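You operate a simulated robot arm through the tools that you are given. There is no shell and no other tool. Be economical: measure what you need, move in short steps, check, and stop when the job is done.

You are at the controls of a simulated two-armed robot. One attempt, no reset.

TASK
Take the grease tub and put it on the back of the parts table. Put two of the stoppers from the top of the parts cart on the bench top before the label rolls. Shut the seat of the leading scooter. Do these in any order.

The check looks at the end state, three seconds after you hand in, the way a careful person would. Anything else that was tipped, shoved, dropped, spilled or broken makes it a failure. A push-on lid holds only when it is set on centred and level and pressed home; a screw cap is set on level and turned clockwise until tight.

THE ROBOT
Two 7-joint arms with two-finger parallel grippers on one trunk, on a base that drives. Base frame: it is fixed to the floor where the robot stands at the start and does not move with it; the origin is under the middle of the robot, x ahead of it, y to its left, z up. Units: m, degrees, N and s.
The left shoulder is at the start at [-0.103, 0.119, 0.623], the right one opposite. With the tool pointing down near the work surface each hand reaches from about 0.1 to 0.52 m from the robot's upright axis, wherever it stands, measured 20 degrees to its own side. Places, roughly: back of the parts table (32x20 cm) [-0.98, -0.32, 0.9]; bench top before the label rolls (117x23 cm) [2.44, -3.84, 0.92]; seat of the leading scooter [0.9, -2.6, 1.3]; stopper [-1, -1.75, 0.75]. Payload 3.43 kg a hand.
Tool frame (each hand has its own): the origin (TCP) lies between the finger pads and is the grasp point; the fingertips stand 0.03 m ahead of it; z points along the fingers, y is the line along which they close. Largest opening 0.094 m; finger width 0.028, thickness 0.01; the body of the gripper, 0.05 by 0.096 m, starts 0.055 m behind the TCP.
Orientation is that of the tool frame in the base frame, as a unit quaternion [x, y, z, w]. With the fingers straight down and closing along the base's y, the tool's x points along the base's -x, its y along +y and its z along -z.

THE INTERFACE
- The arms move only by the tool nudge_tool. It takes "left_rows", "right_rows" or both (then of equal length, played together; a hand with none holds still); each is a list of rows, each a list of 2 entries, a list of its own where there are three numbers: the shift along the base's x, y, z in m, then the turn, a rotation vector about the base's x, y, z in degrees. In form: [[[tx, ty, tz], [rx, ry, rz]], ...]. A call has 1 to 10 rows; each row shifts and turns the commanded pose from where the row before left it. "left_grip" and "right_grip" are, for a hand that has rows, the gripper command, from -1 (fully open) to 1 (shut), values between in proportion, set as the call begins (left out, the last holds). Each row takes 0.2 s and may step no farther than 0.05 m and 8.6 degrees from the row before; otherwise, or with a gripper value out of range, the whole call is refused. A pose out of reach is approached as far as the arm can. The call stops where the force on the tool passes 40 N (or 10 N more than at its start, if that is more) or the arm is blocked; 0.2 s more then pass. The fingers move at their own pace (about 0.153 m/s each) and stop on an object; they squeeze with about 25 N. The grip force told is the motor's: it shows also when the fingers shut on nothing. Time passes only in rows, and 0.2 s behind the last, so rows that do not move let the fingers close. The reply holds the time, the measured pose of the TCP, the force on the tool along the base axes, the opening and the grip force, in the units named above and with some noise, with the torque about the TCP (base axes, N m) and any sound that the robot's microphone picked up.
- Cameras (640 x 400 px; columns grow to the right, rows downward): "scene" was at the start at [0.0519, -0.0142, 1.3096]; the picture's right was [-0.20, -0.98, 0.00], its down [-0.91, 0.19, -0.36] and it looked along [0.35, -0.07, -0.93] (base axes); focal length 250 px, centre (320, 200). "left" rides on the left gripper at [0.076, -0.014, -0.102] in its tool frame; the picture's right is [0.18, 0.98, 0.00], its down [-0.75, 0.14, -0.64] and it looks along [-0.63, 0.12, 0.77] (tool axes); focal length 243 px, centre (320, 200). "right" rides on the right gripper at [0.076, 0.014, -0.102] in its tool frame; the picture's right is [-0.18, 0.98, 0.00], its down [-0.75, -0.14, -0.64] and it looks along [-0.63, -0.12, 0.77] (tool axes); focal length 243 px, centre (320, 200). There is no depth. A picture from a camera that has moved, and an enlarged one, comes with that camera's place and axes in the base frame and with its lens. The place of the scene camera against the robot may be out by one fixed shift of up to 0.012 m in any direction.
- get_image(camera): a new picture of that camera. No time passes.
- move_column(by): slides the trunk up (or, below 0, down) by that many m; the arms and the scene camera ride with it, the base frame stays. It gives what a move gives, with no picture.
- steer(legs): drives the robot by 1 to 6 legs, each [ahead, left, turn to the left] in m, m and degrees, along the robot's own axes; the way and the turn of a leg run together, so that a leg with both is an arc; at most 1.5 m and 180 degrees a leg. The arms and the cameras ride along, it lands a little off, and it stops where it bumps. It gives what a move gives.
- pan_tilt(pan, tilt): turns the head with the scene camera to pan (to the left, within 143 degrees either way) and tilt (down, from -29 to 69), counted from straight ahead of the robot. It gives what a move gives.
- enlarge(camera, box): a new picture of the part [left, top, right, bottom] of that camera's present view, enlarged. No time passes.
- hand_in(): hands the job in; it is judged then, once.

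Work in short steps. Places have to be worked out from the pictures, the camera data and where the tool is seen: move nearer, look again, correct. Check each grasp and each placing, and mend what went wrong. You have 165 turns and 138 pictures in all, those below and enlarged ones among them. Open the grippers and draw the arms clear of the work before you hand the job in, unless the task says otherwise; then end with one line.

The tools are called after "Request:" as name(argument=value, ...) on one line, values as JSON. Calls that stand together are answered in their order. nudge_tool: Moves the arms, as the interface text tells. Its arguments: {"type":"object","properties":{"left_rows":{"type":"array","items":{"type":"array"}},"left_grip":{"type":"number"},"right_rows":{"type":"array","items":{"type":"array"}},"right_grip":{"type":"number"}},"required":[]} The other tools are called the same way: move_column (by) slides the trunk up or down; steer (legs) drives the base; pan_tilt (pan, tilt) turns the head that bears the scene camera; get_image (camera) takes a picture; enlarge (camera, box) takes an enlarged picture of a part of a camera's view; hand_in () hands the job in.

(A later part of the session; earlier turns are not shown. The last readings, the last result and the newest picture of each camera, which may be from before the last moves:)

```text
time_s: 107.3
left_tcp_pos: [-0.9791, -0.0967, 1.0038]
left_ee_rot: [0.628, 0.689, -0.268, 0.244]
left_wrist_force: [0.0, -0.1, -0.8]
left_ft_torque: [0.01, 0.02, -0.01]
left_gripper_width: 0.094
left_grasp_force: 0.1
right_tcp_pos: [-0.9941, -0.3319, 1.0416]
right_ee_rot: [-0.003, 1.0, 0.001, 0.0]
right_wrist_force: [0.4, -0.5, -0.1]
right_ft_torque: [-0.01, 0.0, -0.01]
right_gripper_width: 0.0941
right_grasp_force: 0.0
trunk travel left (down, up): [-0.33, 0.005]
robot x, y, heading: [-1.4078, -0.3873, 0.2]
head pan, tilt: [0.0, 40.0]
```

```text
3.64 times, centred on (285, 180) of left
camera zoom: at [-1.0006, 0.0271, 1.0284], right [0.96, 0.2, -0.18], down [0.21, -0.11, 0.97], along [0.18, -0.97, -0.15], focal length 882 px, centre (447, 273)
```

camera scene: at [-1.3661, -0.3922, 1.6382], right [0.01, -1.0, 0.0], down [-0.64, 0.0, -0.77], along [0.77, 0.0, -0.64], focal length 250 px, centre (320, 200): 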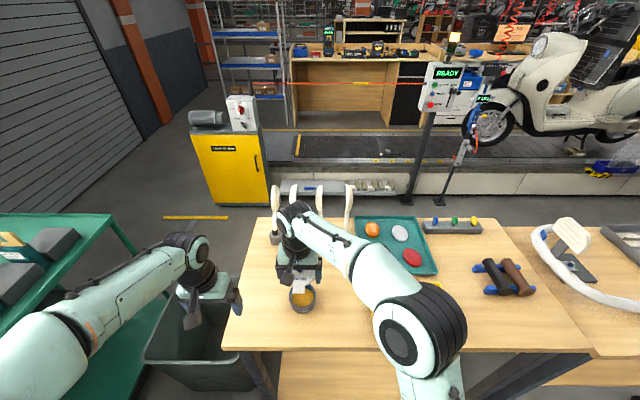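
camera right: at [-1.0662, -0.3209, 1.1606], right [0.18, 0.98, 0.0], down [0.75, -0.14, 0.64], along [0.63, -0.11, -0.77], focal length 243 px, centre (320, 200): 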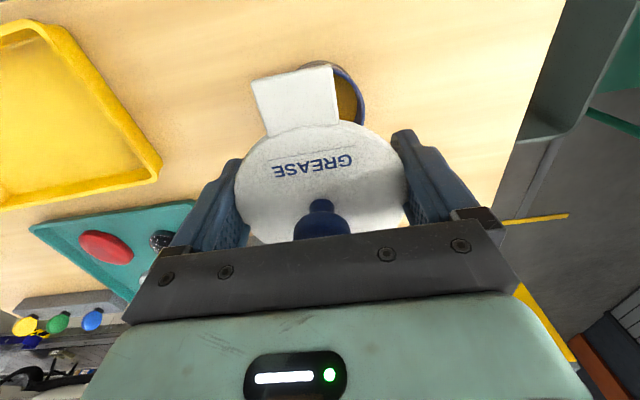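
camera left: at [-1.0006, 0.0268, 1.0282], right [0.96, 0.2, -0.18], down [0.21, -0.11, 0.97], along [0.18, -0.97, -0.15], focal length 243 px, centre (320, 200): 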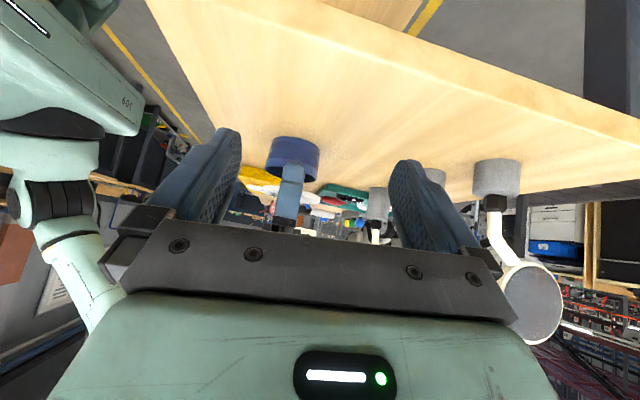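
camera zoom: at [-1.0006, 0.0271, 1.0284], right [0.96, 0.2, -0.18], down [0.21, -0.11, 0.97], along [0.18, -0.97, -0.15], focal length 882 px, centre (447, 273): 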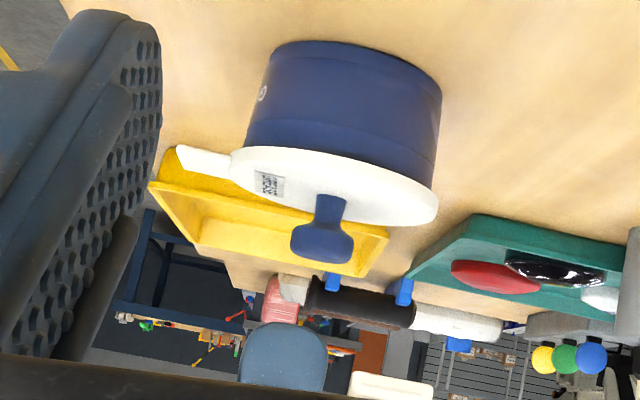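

The lid is flush and centred; the tub is done. I restore the left hand to pointing down and pull both hands in, then back off.

Request:
nudge_tool(left_rows=[[[0, 0, 0.02], [8.5, 0, 0]], [[0, 0, 0.02], [8.5, 0, 0]], [[0, 0, 0.02], [8.5, 0, 0]], [[0, 0, 0], [8.5, 0, 0]], [[0, 0, 0], [8.5, 0, 0]], [[-0.01, 0, 0], [0, 0, 8.5]], [[-0.01, 0, 0], [0, 0, 8.5]], [[-0.01, 0, 0], [0, 0, 8.5]], [[-0.01, 0, 0], [0, 0, 8.5]], [[-0.01, 0, 0], [0, 0, 8.5]]], right_rows=[[[0, 0, 0.03], [0, 0, 0]], [[0, 0, 0.0], [0, 0, 0]], [[-0.03, -0.03, 0], [0, 0, 0]], [[-0.03, -0.04, 0], [0, 0, 0]], [[-0.03, -0.04, 0], [0, 0, 0]], [[-0.0, -0.045, 0], [0, 0, 0]], [[0, -0.045, 0], [0, 0, 0]], [[0, -0.02, 0], [0, 0, 0]], [[0, 0, 0], [0, 0, 0]], [[0, 0, 0], [0, 0, 0]]])

Request:
nudge_tool(left_rows=[[[-0.01, -0.02, 0], [0, 0, 8.5]], [[-0.01, -0.02, 0], [0, 0, 8.5]], [[-0.01, -0.03, 0], [0, 0, 8.5]], [[-0.01, -0.03, 0], [0, 0, 8.5]], [[-0.01, -0.04, 0], [0, 0, 8.5]]])

Request:
steer(legs=[[-0.3, 0, 0]])

Request:
get_image(camera="scene")

```text
time_s: 109.5
left_tcp_pos: [-1.0271, -0.0974, 1.0641]
left_ee_rot: [0.358, 0.934, -0.001, 0.001]
left_wrist_force: [0.5, -0.6, -0.2]
left_ft_torque: [-0.02, 0.03, 0.03]
left_gripper_width: 0.0936
left_grasp_force: 0.1
right_tcp_pos: [-1.0833, -0.5572, 1.0714]
right_ee_rot: [-0.003, 1.0, 0.0, 0.0]
right_wrist_force: [0.8, 0.0, -1.1]
right_ft_torque: [0.0, -0.05, 0.0]
right_gripper_width: 0.0941
right_grasp_force: 0.0
trunk travel left (down, up): [-0.33, 0.005]
robot x, y, heading: [-1.4091, -0.3855, 0.4]
head pan, tilt: [0.0, 40.0]
```

```text
time_s: 110.7
left_tcp_pos: [-1.0785, -0.2361, 1.067]
left_ee_rot: [-0.004, 1.0, 0.001, 0.0]
left_wrist_force: [-0.3, 0.1, -0.2]
left_ft_torque: [0.05, 0.0, -0.02]
left_gripper_width: 0.094
left_grasp_force: 0.0
right_tcp_pos: [-1.0833, -0.5571, 1.0709]
right_ee_rot: [-0.003, 1.0, 0.0, 0.0]
right_wrist_force: [-0.5, -0.3, 0.0]
right_ft_torque: [0.02, -0.02, -0.01]
right_gripper_width: 0.0941
right_grasp_force: 0.1
trunk travel left (down, up): [-0.33, 0.005]
robot x, y, heading: [-1.4064, -0.3902, 0.4]
head pan, tilt: [0.0, 40.0]
```

```text
time_s: 112.7
left_tcp_pos: [-1.3696, -0.2376, 1.0656]
left_ee_rot: [-0.002, 1.0, 0.0, 0.0]
left_wrist_force: [0.2, 0.6, 0.9]
left_ft_torque: [-0.01, 0.01, 0.0]
left_gripper_width: 0.0938
left_grasp_force: 0.0
right_tcp_pos: [-1.3746, -0.5581, 1.0715]
right_ee_rot: [-0.001, 1.0, 0.0, 0.0]
right_wrist_force: [0.2, -1.2, -0.2]
right_ft_torque: [0.0, 0.0, 0.04]
right_gripper_width: 0.0936
right_grasp_force: 0.0
trunk travel left (down, up): [-0.33, 0.005]
robot x, y, heading: [-1.6977, -0.3859, 0.2]
head pan, tilt: [0.0, 40.0]
```

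```text
79 pictures are left
camera scene: at [-1.6582, -0.3932, 1.6384], right [0.0, -1.0, 0.0], down [-0.64, 0.0, -0.77], along [0.77, 0.0, -0.64], focal length 250 px, centre (320, 200)
```

scene: 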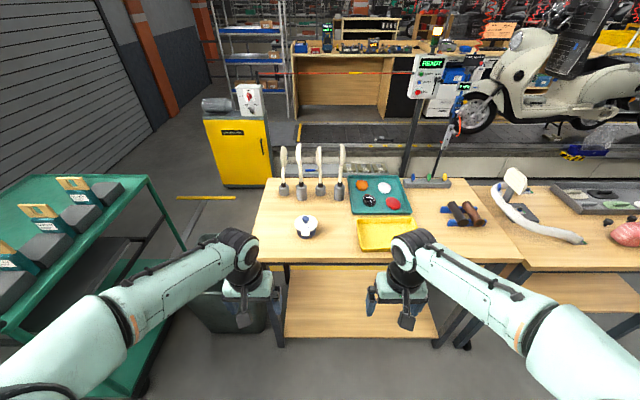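

Tub stands on the table back. Now I strafe right behind the parts cart and look at the stoppers.

Request:
steer(legs=[[0, -1.35, 0]])

Request:
get_image(camera="scene")

```text
time_s: 124.9
left_tcp_pos: [-1.3738, -1.6047, 1.0661]
left_ee_rot: [0.005, 1.0, 0.0, 0.0]
left_wrist_force: [-0.4, 1.2, 0.6]
left_ft_torque: [0.03, -0.01, -0.01]
left_gripper_width: 0.0941
left_grasp_force: 0.1
right_tcp_pos: [-1.3827, -1.9257, 1.0714]
right_ee_rot: [0.006, 1.0, 0.0, 0.001]
right_wrist_force: [0.4, 0.9, -0.2]
right_ft_torque: [0.01, 0.0, -0.01]
right_gripper_width: 0.094
right_grasp_force: 0.2
trunk travel left (down, up): [-0.33, 0.005]
robot x, y, heading: [-1.7067, -1.7546, -0.5]
head pan, tilt: [0.0, 40.0]
```

```text
78 pictures are left
camera scene: at [-1.663, -1.757, 1.6382], right [-0.01, -1.0, 0.0], down [-0.64, 0.01, -0.77], along [0.77, -0.01, -0.64], focal length 250 px, centre (320, 200)
```

scene: 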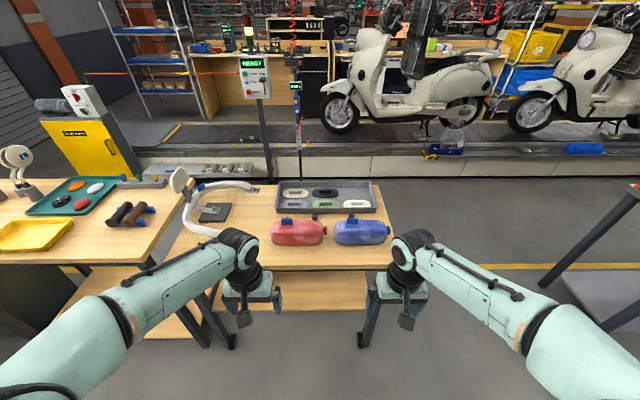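

Request:
enlarge(camera="scene", box=[240, 170, 400, 270])

```text
4.00 times, centred on (320, 220) of scene
camera zoom: at [-1.663, -1.757, 1.6382], right [-0.01, -1.0, 0.0], down [-0.64, 0.01, -0.77], along [0.77, -0.01, -0.64], focal length 998 px, centre (320, 120)
```

zoom: 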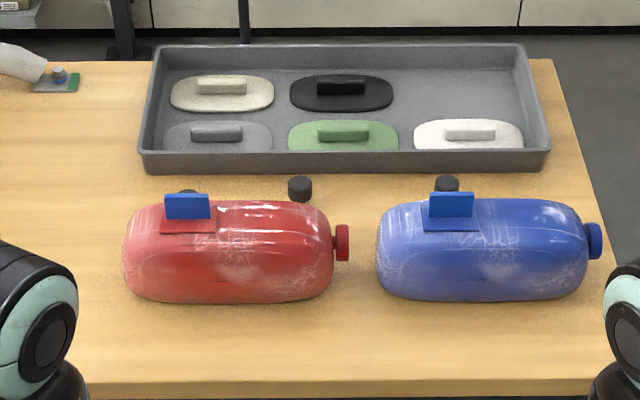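

Stoppers are three small black cylinders between tanks and tray, near [-0.87, -1.63/-1.75/-1.91, 0.88]. The tanks obstruct from the back, so I go round to the front, backing in so I end up facing −x.

Request:
steer(legs=[[0, -1.0, 0], [0, 0, 180], [-1.5, 0, 0], [-0.1, 0, 0]])

Request:
get_image(camera="scene")

```text
time_s: 149.2
left_tcp_pos: [-0.4392, -2.8312, 1.0663]
left_ee_rot: [1.0, 0.03, -0.001, 0.0]
left_wrist_force: [-0.2, 0.0, -0.7]
left_ft_torque: [0.02, 0.04, 0.0]
left_gripper_width: 0.0942
left_grasp_force: 0.1
right_tcp_pos: [-0.4522, -2.511, 1.0704]
right_ee_rot: [1.0, 0.03, 0.0, 0.0]
right_wrist_force: [-0.7, 0.3, 0.2]
right_ft_torque: [0.01, 0.03, 0.01]
right_gripper_width: 0.0939
right_grasp_force: 0.0
trunk travel left (down, up): [-0.33, 0.005]
robot x, y, heading: [-0.1187, -2.6584, -176.4]
head pan, tilt: [0.0, 40.0]
```

```text
76 pictures are left
camera scene: at [-0.1548, -2.665, 1.6385], right [-0.06, 1.0, 0.0], down [0.64, 0.04, -0.77], along [-0.76, -0.05, -0.64], focal length 250 px, centre (320, 200)
```

scene: 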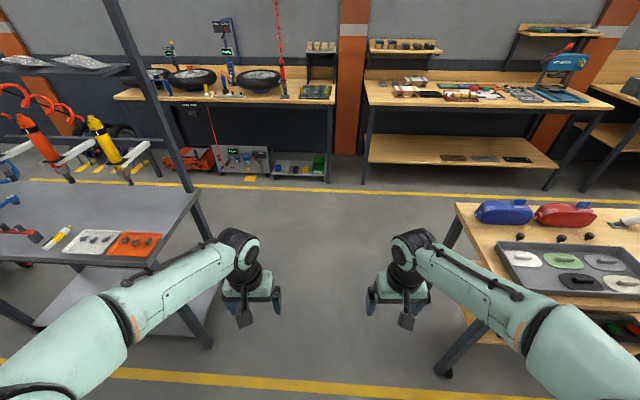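

I straighten the heading and strafe right to y ≈ −1.77 in front of the cart.

Request:
steer(legs=[[0, 0, -3.5], [0, -0.88, 0]])

Request:
get_image(camera="scene")

```text
time_s: 157.8
left_tcp_pos: [-0.4458, -1.9137, 1.0666]
left_ee_rot: [1.0, -0.004, 0.001, -0.001]
left_wrist_force: [1.0, -0.1, -0.1]
left_ft_torque: [-0.04, 0.0, -0.03]
left_gripper_width: 0.0939
left_grasp_force: 0.1
right_tcp_pos: [-0.4381, -1.5929, 1.0712]
right_ee_rot: [1.0, -0.003, 0.0, 0.0]
right_wrist_force: [0.5, -0.2, 0.0]
right_ft_torque: [-0.01, 0.02, 0.0]
right_gripper_width: 0.0942
right_grasp_force: 0.1
trunk travel left (down, up): [-0.33, 0.005]
robot x, y, heading: [-0.1111, -1.7625, 179.6]
head pan, tilt: [0.0, 40.0]
```

```text
75 pictures are left
camera scene: at [-0.1515, -1.7668, 1.6382], right [0.01, 1.0, 0.0], down [0.64, 0.0, -0.77], along [-0.77, 0.01, -0.64], focal length 250 px, centre (320, 200)
```

scene: 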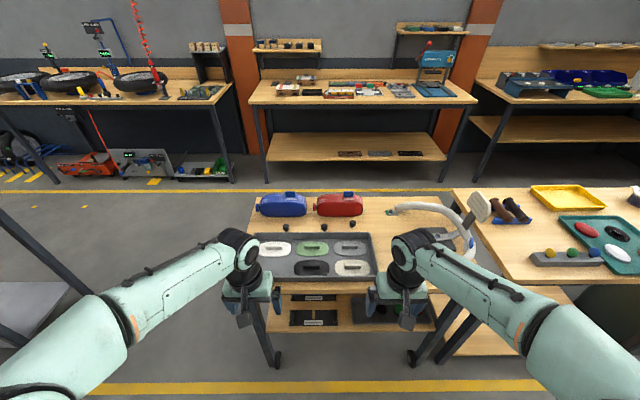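

Stoppers sit near x −0.885, y −1.898/−1.739/−1.623. I drive 0.23 m nearer the cart's front edge (x ≈ −0.63) and look with the hand cameras.

Request:
steer(legs=[[0.23, 0, 0.4]])

Request:
enlarge(camera="scene", box=[220, 200, 420, 320])

Request:
get_image(camera="left")

```text
time_s: 159.6
left_tcp_pos: [-0.6747, -1.9152, 1.0653]
left_ee_rot: [1.0, 0.0, 0.0, 0.0]
left_wrist_force: [-0.1, 0.6, 0.4]
left_ft_torque: [-0.02, 0.04, 0.0]
left_gripper_width: 0.0938
left_grasp_force: 0.1
right_tcp_pos: [-0.6686, -1.5958, 1.0702]
right_ee_rot: [1.0, 0.0, 0.0, 0.0]
right_wrist_force: [0.6, 0.3, 0.0]
right_ft_torque: [-0.02, 0.02, 0.0]
right_gripper_width: 0.094
right_grasp_force: 0.0
trunk travel left (down, up): [-0.33, 0.005]
robot x, y, heading: [-0.3449, -1.7623, 180.2]
head pan, tilt: [0.0, 40.0]
```

```text
3.20 times, centred on (320, 260) of scene
camera zoom: at [-0.3813, -1.7662, 1.638], right [0.0, 1.0, 0.0], down [0.64, 0.0, -0.77], along [-0.77, 0.0, -0.64], focal length 799 px, centre (320, 8)
```

zoom: 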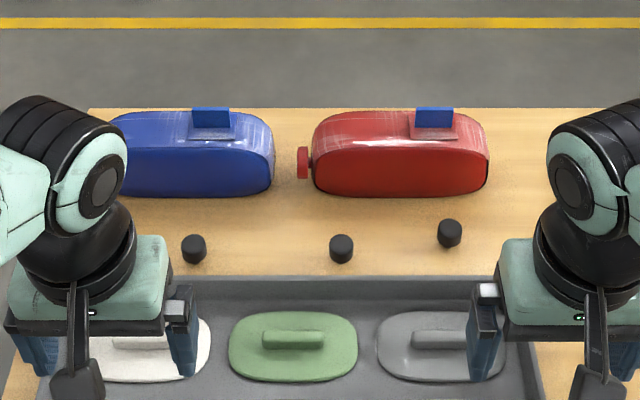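

```text
73 pictures are left
camera left: at [-0.5998, -1.9017, 1.1675], right [0.18, -0.98, 0.0], down [-0.75, -0.14, 0.64], along [-0.63, -0.12, -0.77], focal length 243 px, centre (320, 200)
```

left: 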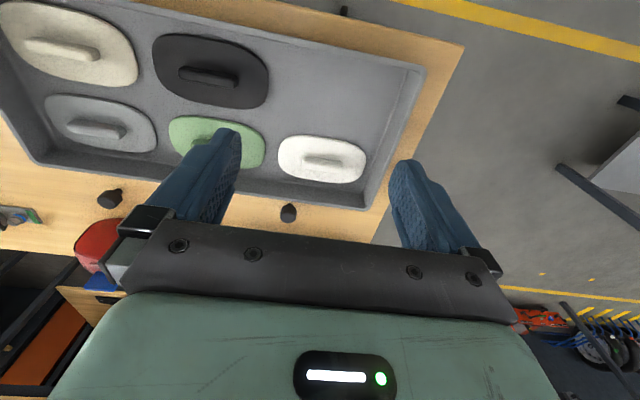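

Stoppers triangulate to S3 [-0.872, -1.901, 0.88], S2 [-0.878, -1.744], S1 [-0.896, -1.625]. They're just beyond straight-down reach, so I tilt the left hand 25° forward and go to a hover in line with S3.

Request:
nudge_tool(left_rows=[[[-0.025, 0.003, 0], [0, 5, 0]], [[-0.03, 0.003, 0], [0, 5, 0]], [[-0.03, 0.003, -0.01], [0, 5, 0]], [[-0.03, 0.003, -0.02], [0, 5, 0]], [[-0.037, 0.002, -0.02], [0, 5, 0]], [[0, 0, -0.03], [0, 0, 0]], [[0, 0, 0], [0, 0, 0]]], left_grip=-0.3)

Request:
get_image(camera="left")

Request:
enlarge(camera="scene", box=[220, 200, 420, 320])

```text
time_s: 161.2
left_tcp_pos: [-0.8261, -1.9042, 0.9865]
left_ee_rot: [0.976, -0.001, -0.217, 0.0]
left_wrist_force: [-0.5, 0.0, 0.0]
left_ft_torque: [0.03, 0.0, -0.01]
left_gripper_width: 0.0608
left_grasp_force: 0.0
right_tcp_pos: [-0.6688, -1.5935, 1.071]
right_ee_rot: [1.0, 0.0, 0.0, 0.0]
right_wrist_force: [0.2, -0.4, 0.0]
right_ft_torque: [-0.01, 0.0, 0.03]
right_gripper_width: 0.0941
right_grasp_force: 0.1
trunk travel left (down, up): [-0.33, 0.005]
robot x, y, heading: [-0.3448, -1.7625, 179.8]
head pan, tilt: [0.0, 40.0]
```

```text
72 pictures are left
camera left: at [-0.716, -1.8901, 1.0472], right [0.17, -0.98, -0.08], down [-0.41, -0.14, 0.9], along [-0.9, -0.12, -0.43], focal length 243 px, centre (320, 200)
```

left: 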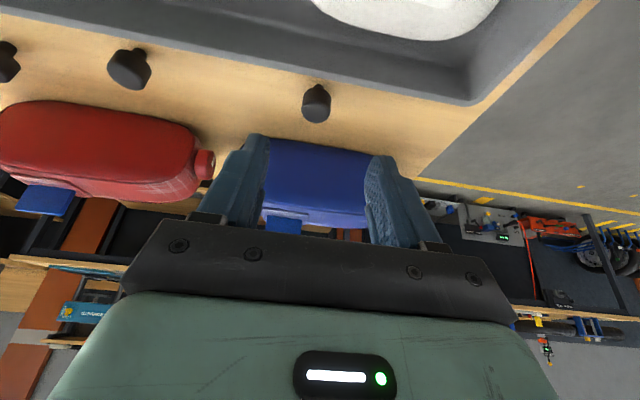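

```text
3.20 times, centred on (320, 260) of scene
camera zoom: at [-0.3816, -1.7661, 1.6382], right [0.0, 1.0, 0.0], down [0.64, 0.0, -0.77], along [-0.77, 0.0, -0.64], focal length 799 px, centre (320, 8)
```

zoom: 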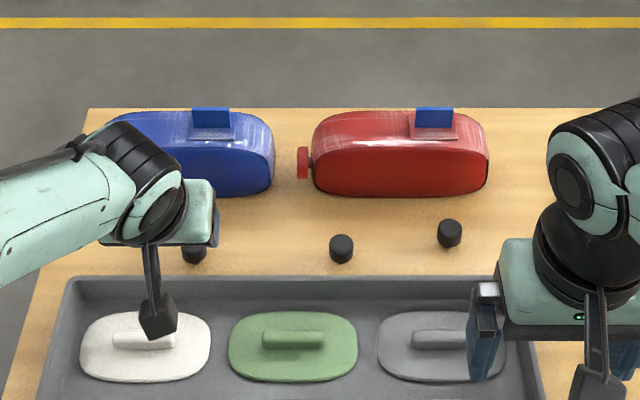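

S3 lies on the tool's axis, about 0.117 m ahead. I advance 6 cm along the fingers and check.

Request:
nudge_tool(left_rows=[[[-0.0127, 0.001, -0.0272], [0, 0, 0]], [[-0.0127, 0.001, -0.0272], [0, 0, 0]], [[0, 0, 0], [0, 0, 0]]])

Request:
get_image(camera="left")

```text
time_s: 162.0
left_tcp_pos: [-0.8516, -1.9005, 0.9325]
left_ee_rot: [0.976, 0.0, -0.216, 0.0]
left_wrist_force: [-0.4, 0.2, 1.3]
left_ft_torque: [0.01, -0.02, -0.03]
left_gripper_width: 0.061
left_grasp_force: 0.0
right_tcp_pos: [-0.669, -1.595, 1.0702]
right_ee_rot: [1.0, -0.001, -0.001, 0.0]
right_wrist_force: [0.7, 0.9, 1.1]
right_ft_torque: [-0.01, -0.01, -0.02]
right_gripper_width: 0.0941
right_grasp_force: 0.0
trunk travel left (down, up): [-0.33, 0.005]
robot x, y, heading: [-0.3434, -1.7671, 179.8]
head pan, tilt: [0.0, 40.0]
```

```text
70 pictures are left
camera left: at [-0.7406, -1.8873, 0.9923], right [0.17, -0.98, -0.08], down [-0.41, -0.14, 0.9], along [-0.9, -0.12, -0.43], focal length 243 px, centre (320, 200)
```

left: 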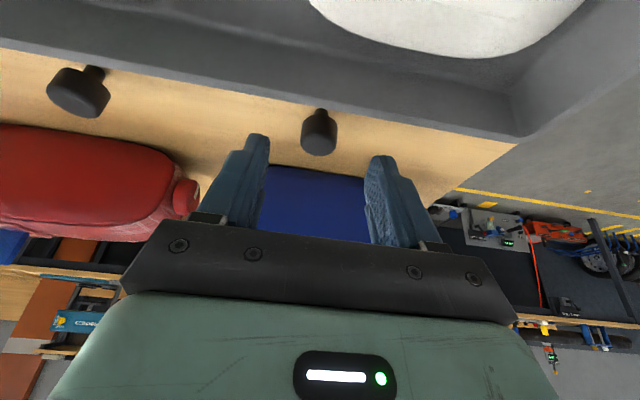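

The stopper is a knob on a thin stem; knob centre near [-0.866, -1.899, 0.887]. I advance the last 2.3 cm with a small correction.

Request:
nudge_tool(left_rows=[[[-0.0025, 0.001, -0.0105], [0, 0, 0]], [[-0.0025, 0.0, -0.0105], [0, 0, 0]], [[0, 0, 0], [0, 0, 0]]])

Request:
get_image(camera="left")

Request:
enlarge(camera="scene", box=[240, 240, 320, 300])

```text
time_s: 162.8
left_tcp_pos: [-0.8576, -1.8969, 0.9108]
left_ee_rot: [0.976, 0.0, -0.217, 0.0]
left_wrist_force: [-0.2, -0.4, -1.0]
left_ft_torque: [0.01, 0.0, 0.02]
left_gripper_width: 0.0611
left_grasp_force: 0.1
right_tcp_pos: [-0.6683, -1.5938, 1.0706]
right_ee_rot: [1.0, 0.0, 0.0, 0.0]
right_wrist_force: [0.3, -0.1, 0.5]
right_ft_torque: [-0.02, -0.02, 0.0]
right_gripper_width: 0.0941
right_grasp_force: 0.0
trunk travel left (down, up): [-0.33, 0.005]
robot x, y, heading: [-0.3465, -1.7626, 180.1]
head pan, tilt: [0.0, 40.0]
```

```text
69 pictures are left
camera left: at [-0.7456, -1.8841, 0.9706], right [0.17, -0.98, -0.08], down [-0.41, -0.14, 0.9], along [-0.9, -0.12, -0.43], focal length 243 px, centre (320, 200)
```

left: 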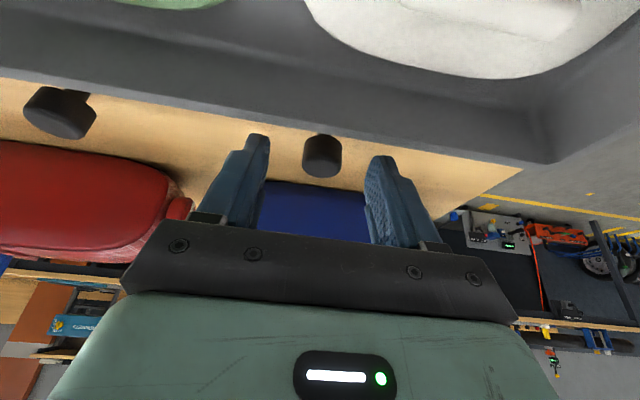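

```text
6.67 times, centred on (280, 270) of scene
camera zoom: at [-0.3816, -1.7662, 1.6382], right [0.0, 1.0, 0.0], down [0.64, 0.0, -0.77], along [-0.77, 0.0, -0.64], focal length 1664 px, centre (587, -267)
```

zoom: 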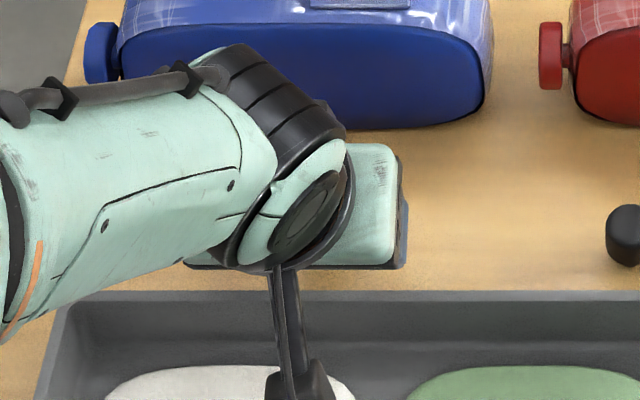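

The knob is at the fingertips; about 14 mm more along the axis is needed, plus −3 mm in y.

Request:
nudge_tool(left_rows=[[[-0.0045, -0.003, -0.007], [0, 0, 0]], [[-0.004, 0.0, -0.006], [0, 0, 0]], [[0, 0, 0], [0, 0, 0]]])

Request:
get_image(camera="left")

```text
time_s: 163.6
left_tcp_pos: [-0.865, -1.9008, 0.8964]
left_ee_rot: [0.977, 0.001, -0.215, 0.0]
left_wrist_force: [-0.7, -0.1, 0.3]
left_ft_torque: [0.0, -0.02, 0.02]
left_gripper_width: 0.0612
left_grasp_force: 0.0
right_tcp_pos: [-0.6695, -1.5949, 1.0713]
right_ee_rot: [1.0, 0.0, 0.0, 0.0]
right_wrist_force: [0.3, 0.2, -0.2]
right_ft_torque: [0.02, 0.01, 0.0]
right_gripper_width: 0.0938
right_grasp_force: 0.2
trunk travel left (down, up): [-0.33, 0.005]
robot x, y, heading: [-0.3458, -1.7646, 179.9]
head pan, tilt: [0.0, 40.0]
```

```text
67 pictures are left
camera left: at [-0.7548, -1.8877, 0.9576], right [0.17, -0.98, -0.08], down [-0.41, -0.14, 0.9], along [-0.9, -0.12, -0.43], focal length 243 px, centre (320, 200)
```

left: 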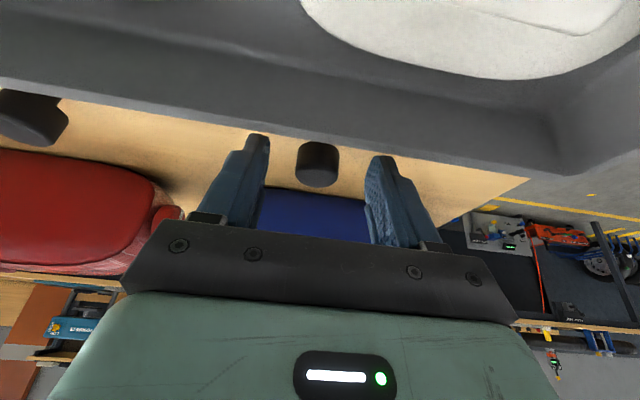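

The knob now lies between the finger ends. I close the left gripper.

Request:
nudge_tool(left_rows=[[[0, 0, 0], [0, 0, 0]], [[0, 0, 0], [0, 0, 0]], [[0, 0, 0], [0, 0, 0]]], left_grip=1)

Request:
get_image(camera="left")

```text
time_s: 164.4
left_tcp_pos: [-0.8668, -1.8998, 0.8979]
left_ee_rot: [0.976, 0.0, -0.216, 0.0]
left_wrist_force: [-0.2, 1.2, 1.9]
left_ft_torque: [-0.02, 0.05, -0.04]
left_gripper_width: 0.0234
left_grasp_force: 24.9
right_tcp_pos: [-0.67, -1.5947, 1.0707]
right_ee_rot: [1.0, 0.0, 0.001, 0.0]
right_wrist_force: [-0.4, -0.6, 0.0]
right_ft_torque: [-0.02, -0.01, 0.0]
right_gripper_width: 0.0941
right_grasp_force: 0.1
trunk travel left (down, up): [-0.33, 0.005]
robot x, y, heading: [-0.3452, -1.7622, 179.7]
head pan, tilt: [0.0, 40.0]
```

```text
66 pictures are left
camera left: at [-0.7548, -1.8874, 0.9578], right [0.17, -0.98, -0.08], down [-0.41, -0.14, 0.9], along [-0.9, -0.12, -0.43], focal length 243 px, centre (320, 200)
```

left: 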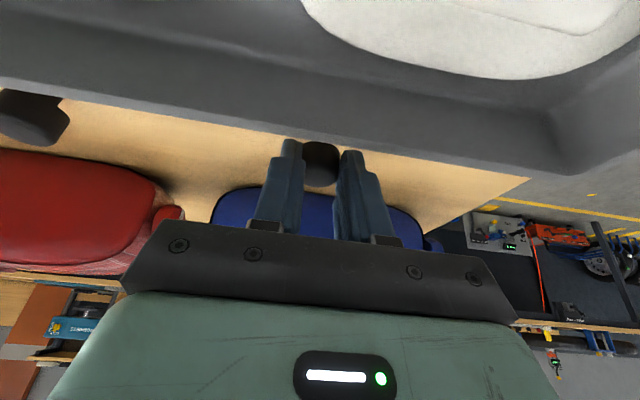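

Gripped (23.4 mm, 25 N). I lift it and draw back, keeping the tilt so it can be set down upright.

Request:
nudge_tool(left_rows=[[[0, 0, 0.02], [0, 0, 0]], [[0, 0, 0.04], [0, 0, 0]], [[0, 0, 0.04], [0, 0, 0]], [[0.03, -0.01, 0.03], [0, 0, 0]], [[0.04, -0.02, 0.0], [0, 0, 0]], [[0.04, -0.02, 0], [0, 0, 0]]])

Request:
get_image(camera="left")

Request:
get_image(camera="right")

```text
time_s: 165.8
left_tcp_pos: [-0.7546, -1.9491, 1.0287]
left_ee_rot: [0.976, 0.0, -0.217, -0.001]
left_wrist_force: [0.0, -0.3, 0.2]
left_ft_torque: [0.0, 0.02, 0.03]
left_gripper_width: 0.0231
left_grasp_force: 25.1
right_tcp_pos: [-0.6688, -1.5951, 1.0709]
right_ee_rot: [1.0, 0.001, -0.001, 0.0]
right_wrist_force: [-0.6, 1.4, -0.5]
right_ft_torque: [0.02, 0.02, 0.0]
right_gripper_width: 0.0939
right_grasp_force: 0.0
trunk travel left (down, up): [-0.33, 0.005]
robot x, y, heading: [-0.3445, -1.7644, 180.2]
head pan, tilt: [0.0, 40.0]
```

```text
65 pictures are left
camera left: at [-0.6433, -1.9363, 1.0885], right [0.17, -0.98, -0.08], down [-0.41, -0.14, 0.9], along [-0.9, -0.12, -0.43], focal length 243 px, centre (320, 200)
```

left: 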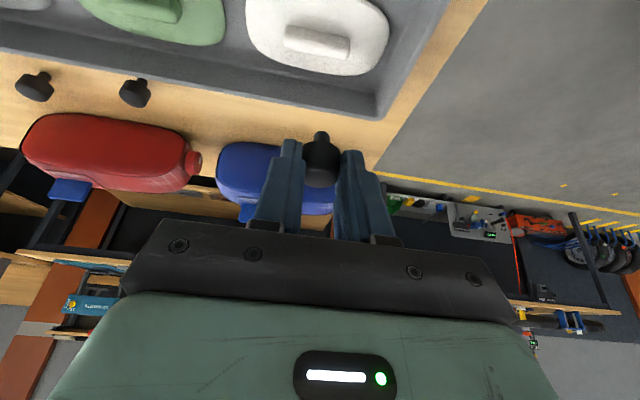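

```text
64 pictures are left
camera right: at [-0.5912, -1.6097, 1.1758], right [-0.18, -0.98, 0.0], down [-0.75, 0.14, 0.64], along [-0.63, 0.12, -0.77], focal length 243 px, centre (320, 200)
```

right: 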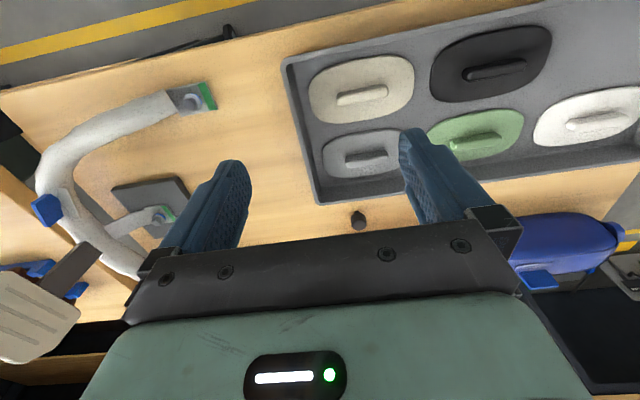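

Stopper is held, stem down. Now the right hand goes for S2 at about [-0.874, -1.742, 0.88] with the same tilt.

Request:
nudge_tool(right_rows=[[[-0.01, -0.03, 0], [0, 5, 0]], [[-0.03, -0.03, 0], [0, 5, 0]], [[-0.03, -0.03, 0], [0, 5, 0]], [[-0.03, -0.03, -0.01], [0, 5, 0]], [[-0.03, -0.027, -0.02], [0, 5, 0]], [[-0.03, 0, -0.035], [0, 0, 0]], [[0, 0, -0.027], [0, 0, 0]], [[0, 0, 0], [0, 0, 0]]], right_grip=-0.3)

Request:
get_image(camera="right")

```text
time_s: 167.6
left_tcp_pos: [-0.7557, -1.9485, 1.0278]
left_ee_rot: [0.976, 0.0, -0.216, -0.001]
left_wrist_force: [0.1, -1.1, 0.6]
left_ft_torque: [-0.02, 0.02, 0.0]
left_gripper_width: 0.023
left_grasp_force: 25.2
right_tcp_pos: [-0.8295, -1.7423, 0.9802]
right_ee_rot: [0.976, 0.0, -0.216, 0.0]
right_wrist_force: [-0.2, 0.4, -0.5]
right_ft_torque: [-0.02, -0.02, 0.02]
right_gripper_width: 0.061
right_grasp_force: 0.0
trunk travel left (down, up): [-0.33, 0.005]
robot x, y, heading: [-0.3397, -1.7641, 179.8]
head pan, tilt: [0.0, 40.0]
```

```text
63 pictures are left
camera right: at [-0.7168, -1.7575, 1.043], right [-0.17, -0.98, 0.08], down [-0.41, 0.14, 0.9], along [-0.9, 0.12, -0.43], focal length 243 px, centre (320, 200)
```

right: 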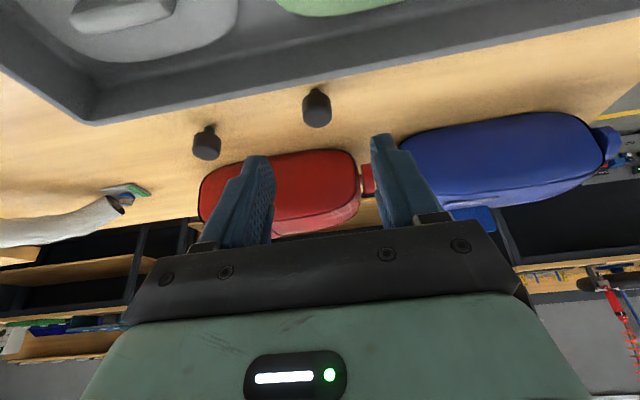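

It matches the earlier approach geometry. I advance most of the way and look.

Request:
nudge_tool(right_rows=[[[-0.0127, 0.002, -0.0272], [0, 0, 0]], [[-0.0127, 0, -0.0272], [0, 0, 0]], [[-0.005, 0, -0.014], [0, 0, 0]], [[0, 0, 0], [0, 0, 0]]])

Request:
get_image(camera="right")

```text
time_s: 168.6
left_tcp_pos: [-0.7558, -1.9485, 1.0281]
left_ee_rot: [0.976, 0.0, -0.217, 0.0]
left_wrist_force: [-0.3, -0.4, -1.1]
left_ft_torque: [0.0, 0.0, -0.02]
left_gripper_width: 0.0232
left_grasp_force: 25.3
right_tcp_pos: [-0.8621, -1.738, 0.9113]
right_ee_rot: [0.976, 0.0, -0.217, -0.001]
right_wrist_force: [0.0, 0.4, -0.4]
right_ft_torque: [0.0, -0.03, -0.01]
right_gripper_width: 0.0611
right_grasp_force: 0.1
trunk travel left (down, up): [-0.33, 0.005]
robot x, y, heading: [-0.344, -1.7593, 180.1]
head pan, tilt: [0.0, 40.0]
```

```text
62 pictures are left
camera right: at [-0.7484, -1.7534, 0.9728], right [-0.17, -0.98, 0.08], down [-0.41, 0.14, 0.9], along [-0.9, 0.12, -0.43], focal length 243 px, centre (320, 200)
```

right: 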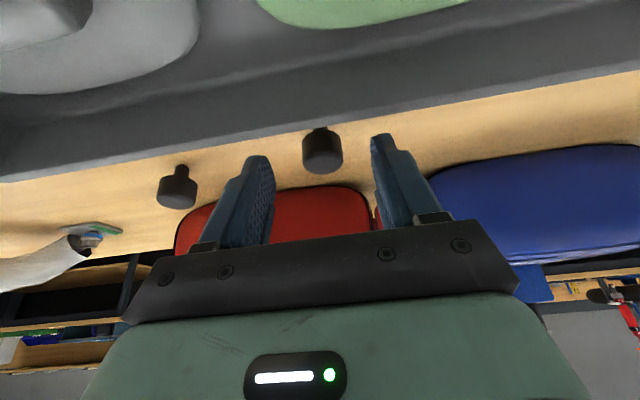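

Request:
nudge_tool(right_rows=[[[-0.003, 0, -0.007], [0, 0, 0]], [[-0.002, 0, -0.007], [0, 0, 0]], [[0, 0, 0], [0, 0, 0]]])

Request:
nudge_tool(right_rows=[[[0, 0, 0], [0, 0, 0]], [[0, 0, 0], [0, 0, 0]], [[0, 0, 0], [0, 0, 0]]], right_grip=1)

Request:
nudge_tool(right_rows=[[[0, 0, 0.02], [0, 0, 0]], [[0, 0, 0.04], [0, 0, 0]], [[0, 0, 0.04], [0, 0, 0]], [[0.03, 0.01, 0.03], [0, 0, 0]], [[0.04, 0.03, 0.0], [0, 0, 0]], [[0.04, 0.03, 0], [0, 0, 0]], [[0, 0.03, 0], [0, 0, 0]]])

Request:
get_image(camera="right")

Request:
enlarge(camera="scene", box=[200, 190, 440, 340])

```text
time_s: 169.4
left_tcp_pos: [-0.7568, -1.949, 1.0277]
left_ee_rot: [0.976, 0.0, -0.217, 0.0]
left_wrist_force: [-0.8, -0.6, 0.4]
left_ft_torque: [-0.01, 0.01, 0.0]
left_gripper_width: 0.0231
left_grasp_force: 25.1
right_tcp_pos: [-0.8644, -1.741, 0.8961]
right_ee_rot: [0.976, 0.0, -0.216, 0.0]
right_wrist_force: [0.0, 0.7, -0.4]
right_ft_torque: [-0.06, -0.02, 0.0]
right_gripper_width: 0.0613
right_grasp_force: 0.0
trunk travel left (down, up): [-0.33, 0.005]
robot x, y, heading: [-0.3455, -1.7625, 180.0]
head pan, tilt: [0.0, 40.0]
```

```text
time_s: 170.2
left_tcp_pos: [-0.7564, -1.9484, 1.0281]
left_ee_rot: [0.976, 0.0, -0.216, 0.0]
left_wrist_force: [-0.2, -1.0, -0.8]
left_ft_torque: [0.0, -0.01, 0.01]
left_gripper_width: 0.0231
left_grasp_force: 25.2
right_tcp_pos: [-0.8646, -1.7388, 0.8962]
right_ee_rot: [0.976, 0.0, -0.216, 0.0]
right_wrist_force: [0.2, -0.1, 0.0]
right_ft_torque: [-0.01, 0.04, 0.0]
right_gripper_width: 0.0242
right_grasp_force: 24.8
trunk travel left (down, up): [-0.33, 0.005]
robot x, y, heading: [-0.3444, -1.7597, 180.1]
head pan, tilt: [0.0, 40.0]
```

```text
time_s: 171.8
left_tcp_pos: [-0.7577, -1.949, 1.0294]
left_ee_rot: [0.976, 0.0, -0.217, 0.001]
left_wrist_force: [-0.3, 0.0, 0.2]
left_ft_torque: [-0.01, 0.0, 0.02]
left_gripper_width: 0.0232
left_grasp_force: 24.8
right_tcp_pos: [-0.754, -1.6369, 1.0273]
right_ee_rot: [0.976, 0.0, -0.217, 0.0]
right_wrist_force: [0.4, 0.1, 0.5]
right_ft_torque: [-0.02, -0.05, 0.0]
right_gripper_width: 0.0247
right_grasp_force: 25.6
trunk travel left (down, up): [-0.33, 0.005]
robot x, y, heading: [-0.3441, -1.764, 180.1]
head pan, tilt: [0.0, 40.0]
```

```text
61 pictures are left
camera right: at [-0.6405, -1.6525, 1.0898], right [-0.17, -0.98, 0.08], down [-0.41, 0.14, 0.9], along [-0.9, 0.12, -0.43], focal length 243 px, centre (320, 200)
```

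right: 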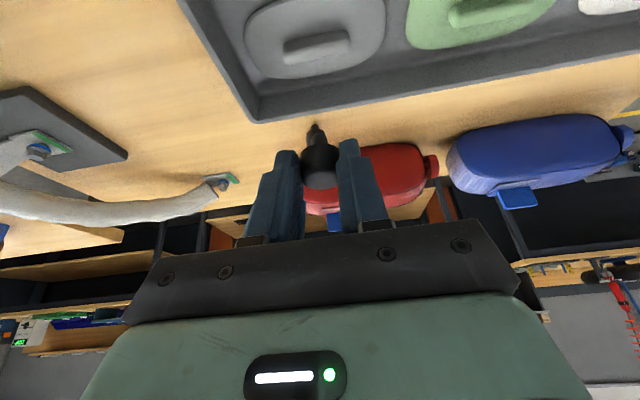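

```text
2.67 times, centred on (320, 265) of scene
camera zoom: at [-0.3823, -1.7656, 1.6382], right [0.0, 1.0, 0.0], down [0.64, 0.0, -0.77], along [-0.77, 0.0, -0.64], focal length 666 px, centre (320, 27)
```

zoom: 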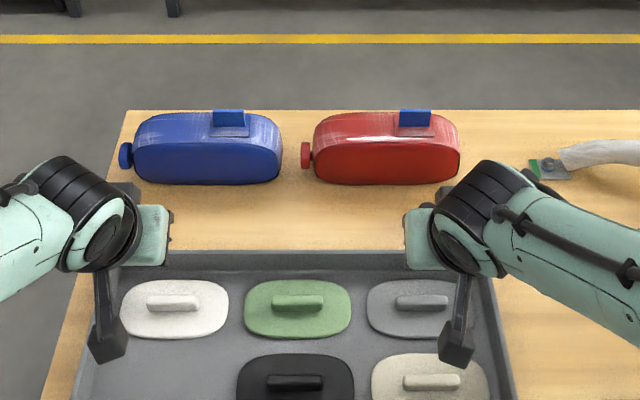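

Both stoppers are in hand. I back off from the cart, turn to face +y and drive toward the conveyor's near end to look for the way round.

Request:
nudge_tool(left_rows=[[[0.04, 0, 0.02], [0, 0, 0]], [[0.03, 0.01, 0], [0, 0, 0]]], right_rows=[[[0.04, 0, 0.02], [0, 0, 0]], [[0.03, -0.01, 0], [0, 0, 0]]])

Request:
steer(legs=[[-0.25, 0, 0], [0, 0, -90], [1.4, 0, 0], [1.0, 0, 0]])

Request:
pan_tilt(pan=-45, tilt=25)

Request:
get_image(camera="scene")

```text
time_s: 172.4
left_tcp_pos: [-0.6851, -1.94, 1.0488]
left_ee_rot: [0.976, -0.001, -0.216, 0.001]
left_wrist_force: [1.0, -0.2, 0.1]
left_ft_torque: [0.02, -0.02, -0.03]
left_gripper_width: 0.0229
left_grasp_force: 25.0
right_tcp_pos: [-0.6827, -1.6496, 1.046]
right_ee_rot: [0.976, 0.0, -0.217, 0.0]
right_wrist_force: [0.9, -0.3, -0.8]
right_ft_torque: [-0.03, 0.01, 0.01]
right_gripper_width: 0.0244
right_grasp_force: 24.7
trunk travel left (down, up): [-0.33, 0.005]
robot x, y, heading: [-0.3423, -1.7593, 180.1]
head pan, tilt: [0.0, 40.0]
```

```text
time_s: 189.5
left_tcp_pos: [-0.3656, 1.0159, 1.0469]
left_ee_rot: [0.704, -0.677, -0.156, -0.15]
left_wrist_force: [0.2, 1.0, -1.0]
left_ft_torque: [0.01, -0.02, 0.0]
left_gripper_width: 0.0248
left_grasp_force: 25.1
right_tcp_pos: [-0.0757, 1.0253, 1.0438]
right_ee_rot: [0.704, -0.677, -0.156, -0.151]
right_wrist_force: [0.3, -0.3, 0.0]
right_ft_torque: [0.0, -0.03, 0.04]
right_gripper_width: 0.0247
right_grasp_force: 24.7
trunk travel left (down, up): [-0.33, 0.005]
robot x, y, heading: [-0.1781, 0.6802, 92.1]
head pan, tilt: [0.0, 40.0]
```

```text
time_s: 190.7
left_tcp_pos: [-0.3653, 1.015, 1.0483]
left_ee_rot: [0.704, -0.677, -0.156, -0.15]
left_wrist_force: [-0.4, -0.1, -0.4]
left_ft_torque: [-0.01, 0.01, 0.0]
left_gripper_width: 0.0249
left_grasp_force: 25.0
right_tcp_pos: [-0.0763, 1.0258, 1.0449]
right_ee_rot: [0.703, -0.677, -0.156, -0.15]
right_wrist_force: [0.7, 0.3, 0.0]
right_ft_torque: [0.02, -0.02, -0.01]
right_gripper_width: 0.0244
right_grasp_force: 25.3
trunk travel left (down, up): [-0.33, 0.005]
robot x, y, heading: [-0.1769, 0.6804, 92.0]
head pan, tilt: [-45.0, 25.0]
```

```text
59 pictures are left
camera scene: at [-0.1096, 0.7012, 1.6615], right [0.73, -0.68, 0.0], down [-0.29, -0.31, -0.91], along [0.62, 0.67, -0.42], focal length 250 px, centre (320, 200)
```

scene: 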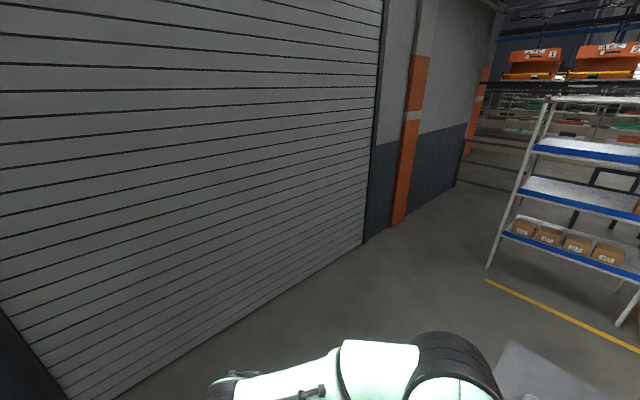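

Request:
pan_tilt(pan=-100, tilt=25)

Request:
get_image(camera="scene")

```text
time_s: 191.9
left_tcp_pos: [-0.3674, 1.017, 1.0481]
left_ee_rot: [0.704, -0.677, -0.156, -0.15]
left_wrist_force: [-0.1, 0.5, -0.1]
left_ft_torque: [-0.03, 0.03, 0.0]
left_gripper_width: 0.0242
left_grasp_force: 24.5
right_tcp_pos: [-0.0761, 1.0262, 1.046]
right_ee_rot: [0.704, -0.677, -0.156, -0.15]
right_wrist_force: [0.9, -0.5, -0.3]
right_ft_torque: [0.0, -0.01, 0.02]
right_gripper_width: 0.0246
right_grasp_force: 25.3
trunk travel left (down, up): [-0.33, 0.005]
robot x, y, heading: [-0.1795, 0.6803, 92.4]
head pan, tilt: [-100.0, 25.0]
```

```text
58 pictures are left
camera scene: at [-0.0808, 0.6211, 1.6615], right [-0.13, -0.99, 0.0], down [-0.42, 0.06, -0.91], along [0.9, -0.12, -0.42], focal length 250 px, centre (320, 200)
```

scene: 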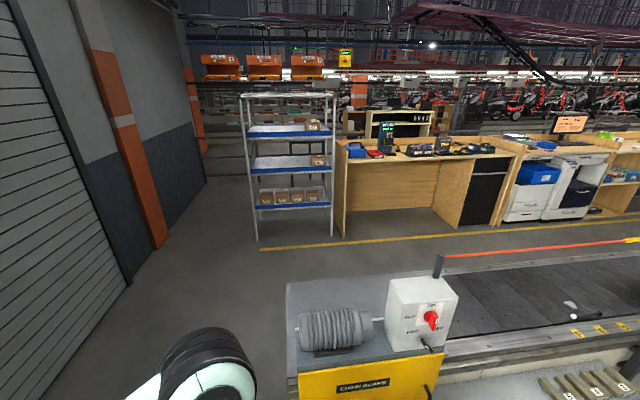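

The lane between conveyor (far edge x ≈ 1.35) and benches (front x ≈ 2.43) is open, reached round the guard's end at y 0.64. I drive round to x ≈ 1.85 facing +x.

Request:
steer(legs=[[0.57, 0, 0], [0, 0, -92], [1.3, 0, 0], [0.75, 0, 0]])

Request:
pan_tilt(pan=-70, tilt=20)

Request:
get_image(camera="scene")

```text
time_s: 208.8
left_tcp_pos: [2.1997, 1.4394, 1.0487]
left_ee_rot: [0.007, 0.976, -0.002, 0.216]
left_wrist_force: [0.6, -0.1, -0.6]
left_ft_torque: [0.0, -0.04, -0.03]
left_gripper_width: 0.0245
left_grasp_force: 24.9
right_tcp_pos: [2.1928, 1.1483, 1.0437]
right_ee_rot: [0.007, 0.976, -0.002, 0.216]
right_wrist_force: [0.5, -0.3, -0.7]
right_ft_torque: [0.0, -0.01, 0.01]
right_gripper_width: 0.0244
right_grasp_force: 24.9
trunk travel left (down, up): [-0.33, 0.005]
robot x, y, heading: [1.856, 1.2682, -1.0]
head pan, tilt: [-100.0, 25.0]
```

```text
time_s: 209.8
left_tcp_pos: [2.1995, 1.4392, 1.0481]
left_ee_rot: [0.008, 0.976, -0.001, 0.217]
left_wrist_force: [-1.8, 0.3, -0.3]
left_ft_torque: [-0.02, 0.02, 0.0]
left_gripper_width: 0.0244
left_grasp_force: 25.4
right_tcp_pos: [2.1939, 1.1492, 1.0447]
right_ee_rot: [0.006, 0.976, -0.001, 0.217]
right_wrist_force: [0.1, -0.2, 0.2]
right_ft_torque: [-0.01, -0.03, 0.01]
right_gripper_width: 0.0247
right_grasp_force: 24.6
trunk travel left (down, up): [-0.33, 0.005]
robot x, y, heading: [1.8564, 1.2659, -0.8]
head pan, tilt: [-70.0, 20.0]
```

```text
57 pictures are left
camera scene: at [1.8436, 1.1775, 1.6696], right [-0.94, -0.33, 0.0], down [-0.11, 0.32, -0.94], along [0.31, -0.89, -0.34], focal length 250 px, centre (320, 200)
```

scene: 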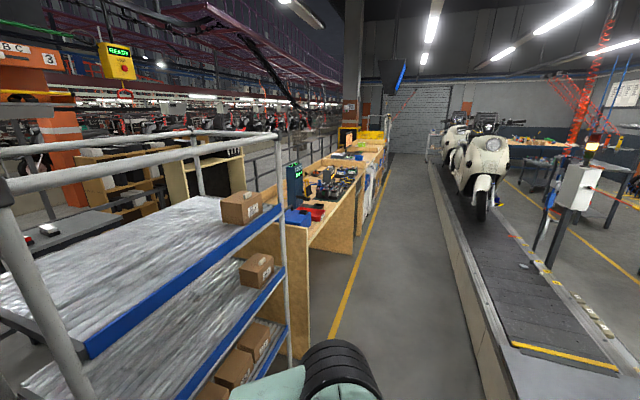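

Lane is clear. I strafe along it to y ≈ −3.8, with a stop on the way to check.

Request:
steer(legs=[[0, 0, 0.9], [0, -1.5, 0], [0, -1.5, 0], [0, -1.0, 0]])

Request:
pan_tilt(pan=-30, tilt=35)

Request:
get_image(camera="scene")

```text
time_s: 245.0
left_tcp_pos: [2.2369, -2.5482, 1.0486]
left_ee_rot: [-0.017, 0.976, 0.004, 0.216]
left_wrist_force: [0.6, -0.5, 0.5]
left_ft_torque: [0.01, -0.04, 0.02]
left_gripper_width: 0.0243
left_grasp_force: 24.9
right_tcp_pos: [2.2473, -2.8385, 1.0447]
right_ee_rot: [-0.018, 0.976, 0.003, 0.216]
right_wrist_force: [-0.3, -0.7, 0.4]
right_ft_torque: [-0.01, 0.01, 0.04]
right_gripper_width: 0.0246
right_grasp_force: 25.0
trunk travel left (down, up): [-0.33, 0.005]
robot x, y, heading: [1.9057, -2.7376, 2.1]
head pan, tilt: [-70.0, 20.0]
```

```text
time_s: 246.1
left_tcp_pos: [2.2379, -2.5466, 1.0482]
left_ee_rot: [-0.017, 0.976, 0.004, 0.216]
left_wrist_force: [0.6, -1.3, 0.1]
left_ft_torque: [-0.01, 0.03, -0.01]
left_gripper_width: 0.0245
left_grasp_force: 24.5
right_tcp_pos: [2.246, -2.8387, 1.0456]
right_ee_rot: [-0.017, 0.976, 0.004, 0.216]
right_wrist_force: [0.8, 0.1, -0.2]
right_ft_torque: [-0.01, 0.01, 0.02]
right_gripper_width: 0.0244
right_grasp_force: 25.1
trunk travel left (down, up): [-0.33, 0.005]
robot x, y, heading: [1.908, -2.7389, 2.2]
head pan, tilt: [-30.0, 35.0]
```

```text
56 pictures are left
camera scene: at [1.9382, -2.7822, 1.6458], right [-0.47, -0.88, 0.0], down [-0.51, 0.27, -0.82], along [0.72, -0.38, -0.57], focal length 250 px, centre (320, 200)
```

scene: 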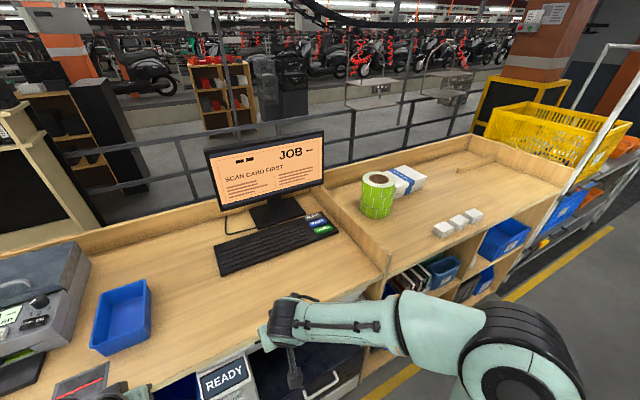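

The green label rolls stand at about [2.6, -3.42] on the bench with front edge x ≈ 2.30; white blocks lie near y −3.7. I go to y ≈ −3.47 and in closer.

Request:
steer(legs=[[0, 0, -2], [0, -0.73, 0], [0.06, 0, 0]])

Request:
pan_tilt(pan=0, tilt=45)

Request:
get_image(camera="scene")

Request:
get_image(camera="left")

```text
time_s: 254.1
left_tcp_pos: [2.3051, -3.3102, 1.0475]
left_ee_rot: [-0.007, 0.976, 0.002, 0.217]
left_wrist_force: [-0.9, -0.3, 0.1]
left_ft_torque: [-0.01, 0.04, 0.01]
left_gripper_width: 0.0246
left_grasp_force: 24.9
right_tcp_pos: [2.3067, -3.6017, 1.0447]
right_ee_rot: [-0.008, 0.976, 0.002, 0.216]
right_wrist_force: [0.0, -0.5, -0.3]
right_ft_torque: [0.01, 0.0, 0.0]
right_gripper_width: 0.0244
right_grasp_force: 25.5
trunk travel left (down, up): [-0.33, 0.005]
robot x, y, heading: [1.966, -3.4952, 0.6]
head pan, tilt: [-30.0, 35.0]
```

```text
time_s: 255.1
left_tcp_pos: [2.3068, -3.3101, 1.0499]
left_ee_rot: [-0.007, 0.976, 0.001, 0.216]
left_wrist_force: [-0.5, 0.0, 0.3]
left_ft_torque: [0.0, 0.0, 0.03]
left_gripper_width: 0.0245
left_grasp_force: 24.5
right_tcp_pos: [2.3081, -3.6019, 1.0445]
right_ee_rot: [-0.007, 0.976, 0.002, 0.216]
right_wrist_force: [-0.5, 0.7, -0.7]
right_ft_torque: [-0.02, -0.01, 0.01]
right_gripper_width: 0.0246
right_grasp_force: 24.7
trunk travel left (down, up): [-0.33, 0.005]
robot x, y, heading: [1.9656, -3.4944, 0.7]
head pan, tilt: [0.0, 45.0]
```

```text
55 pictures are left
camera scene: at [2.0059, -3.4945, 1.6309], right [0.01, -1.0, 0.0], down [-0.71, -0.01, -0.71], along [0.71, 0.01, -0.71], focal length 250 px, centre (320, 200)
```

scene: 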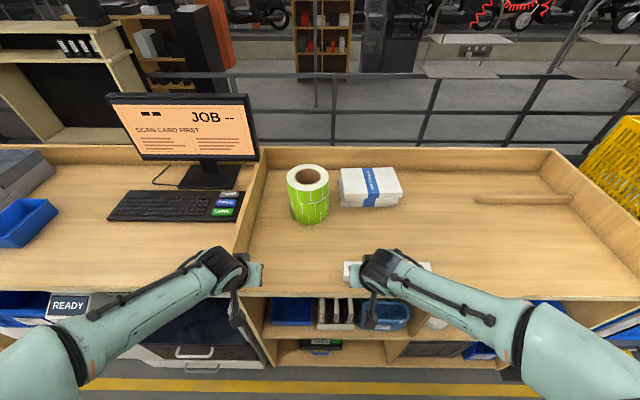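

```text
54 pictures are left
camera left: at [2.1929, -3.3273, 1.1087], right [-0.18, 0.98, -0.08], down [0.41, 0.15, 0.9], along [0.89, 0.13, -0.43], focal length 243 px, centre (320, 200)
```

left: 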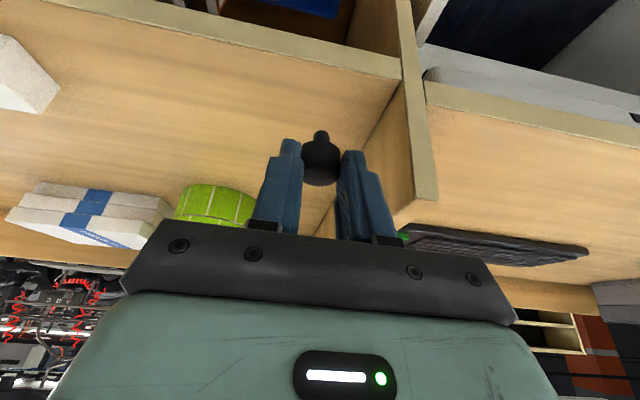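

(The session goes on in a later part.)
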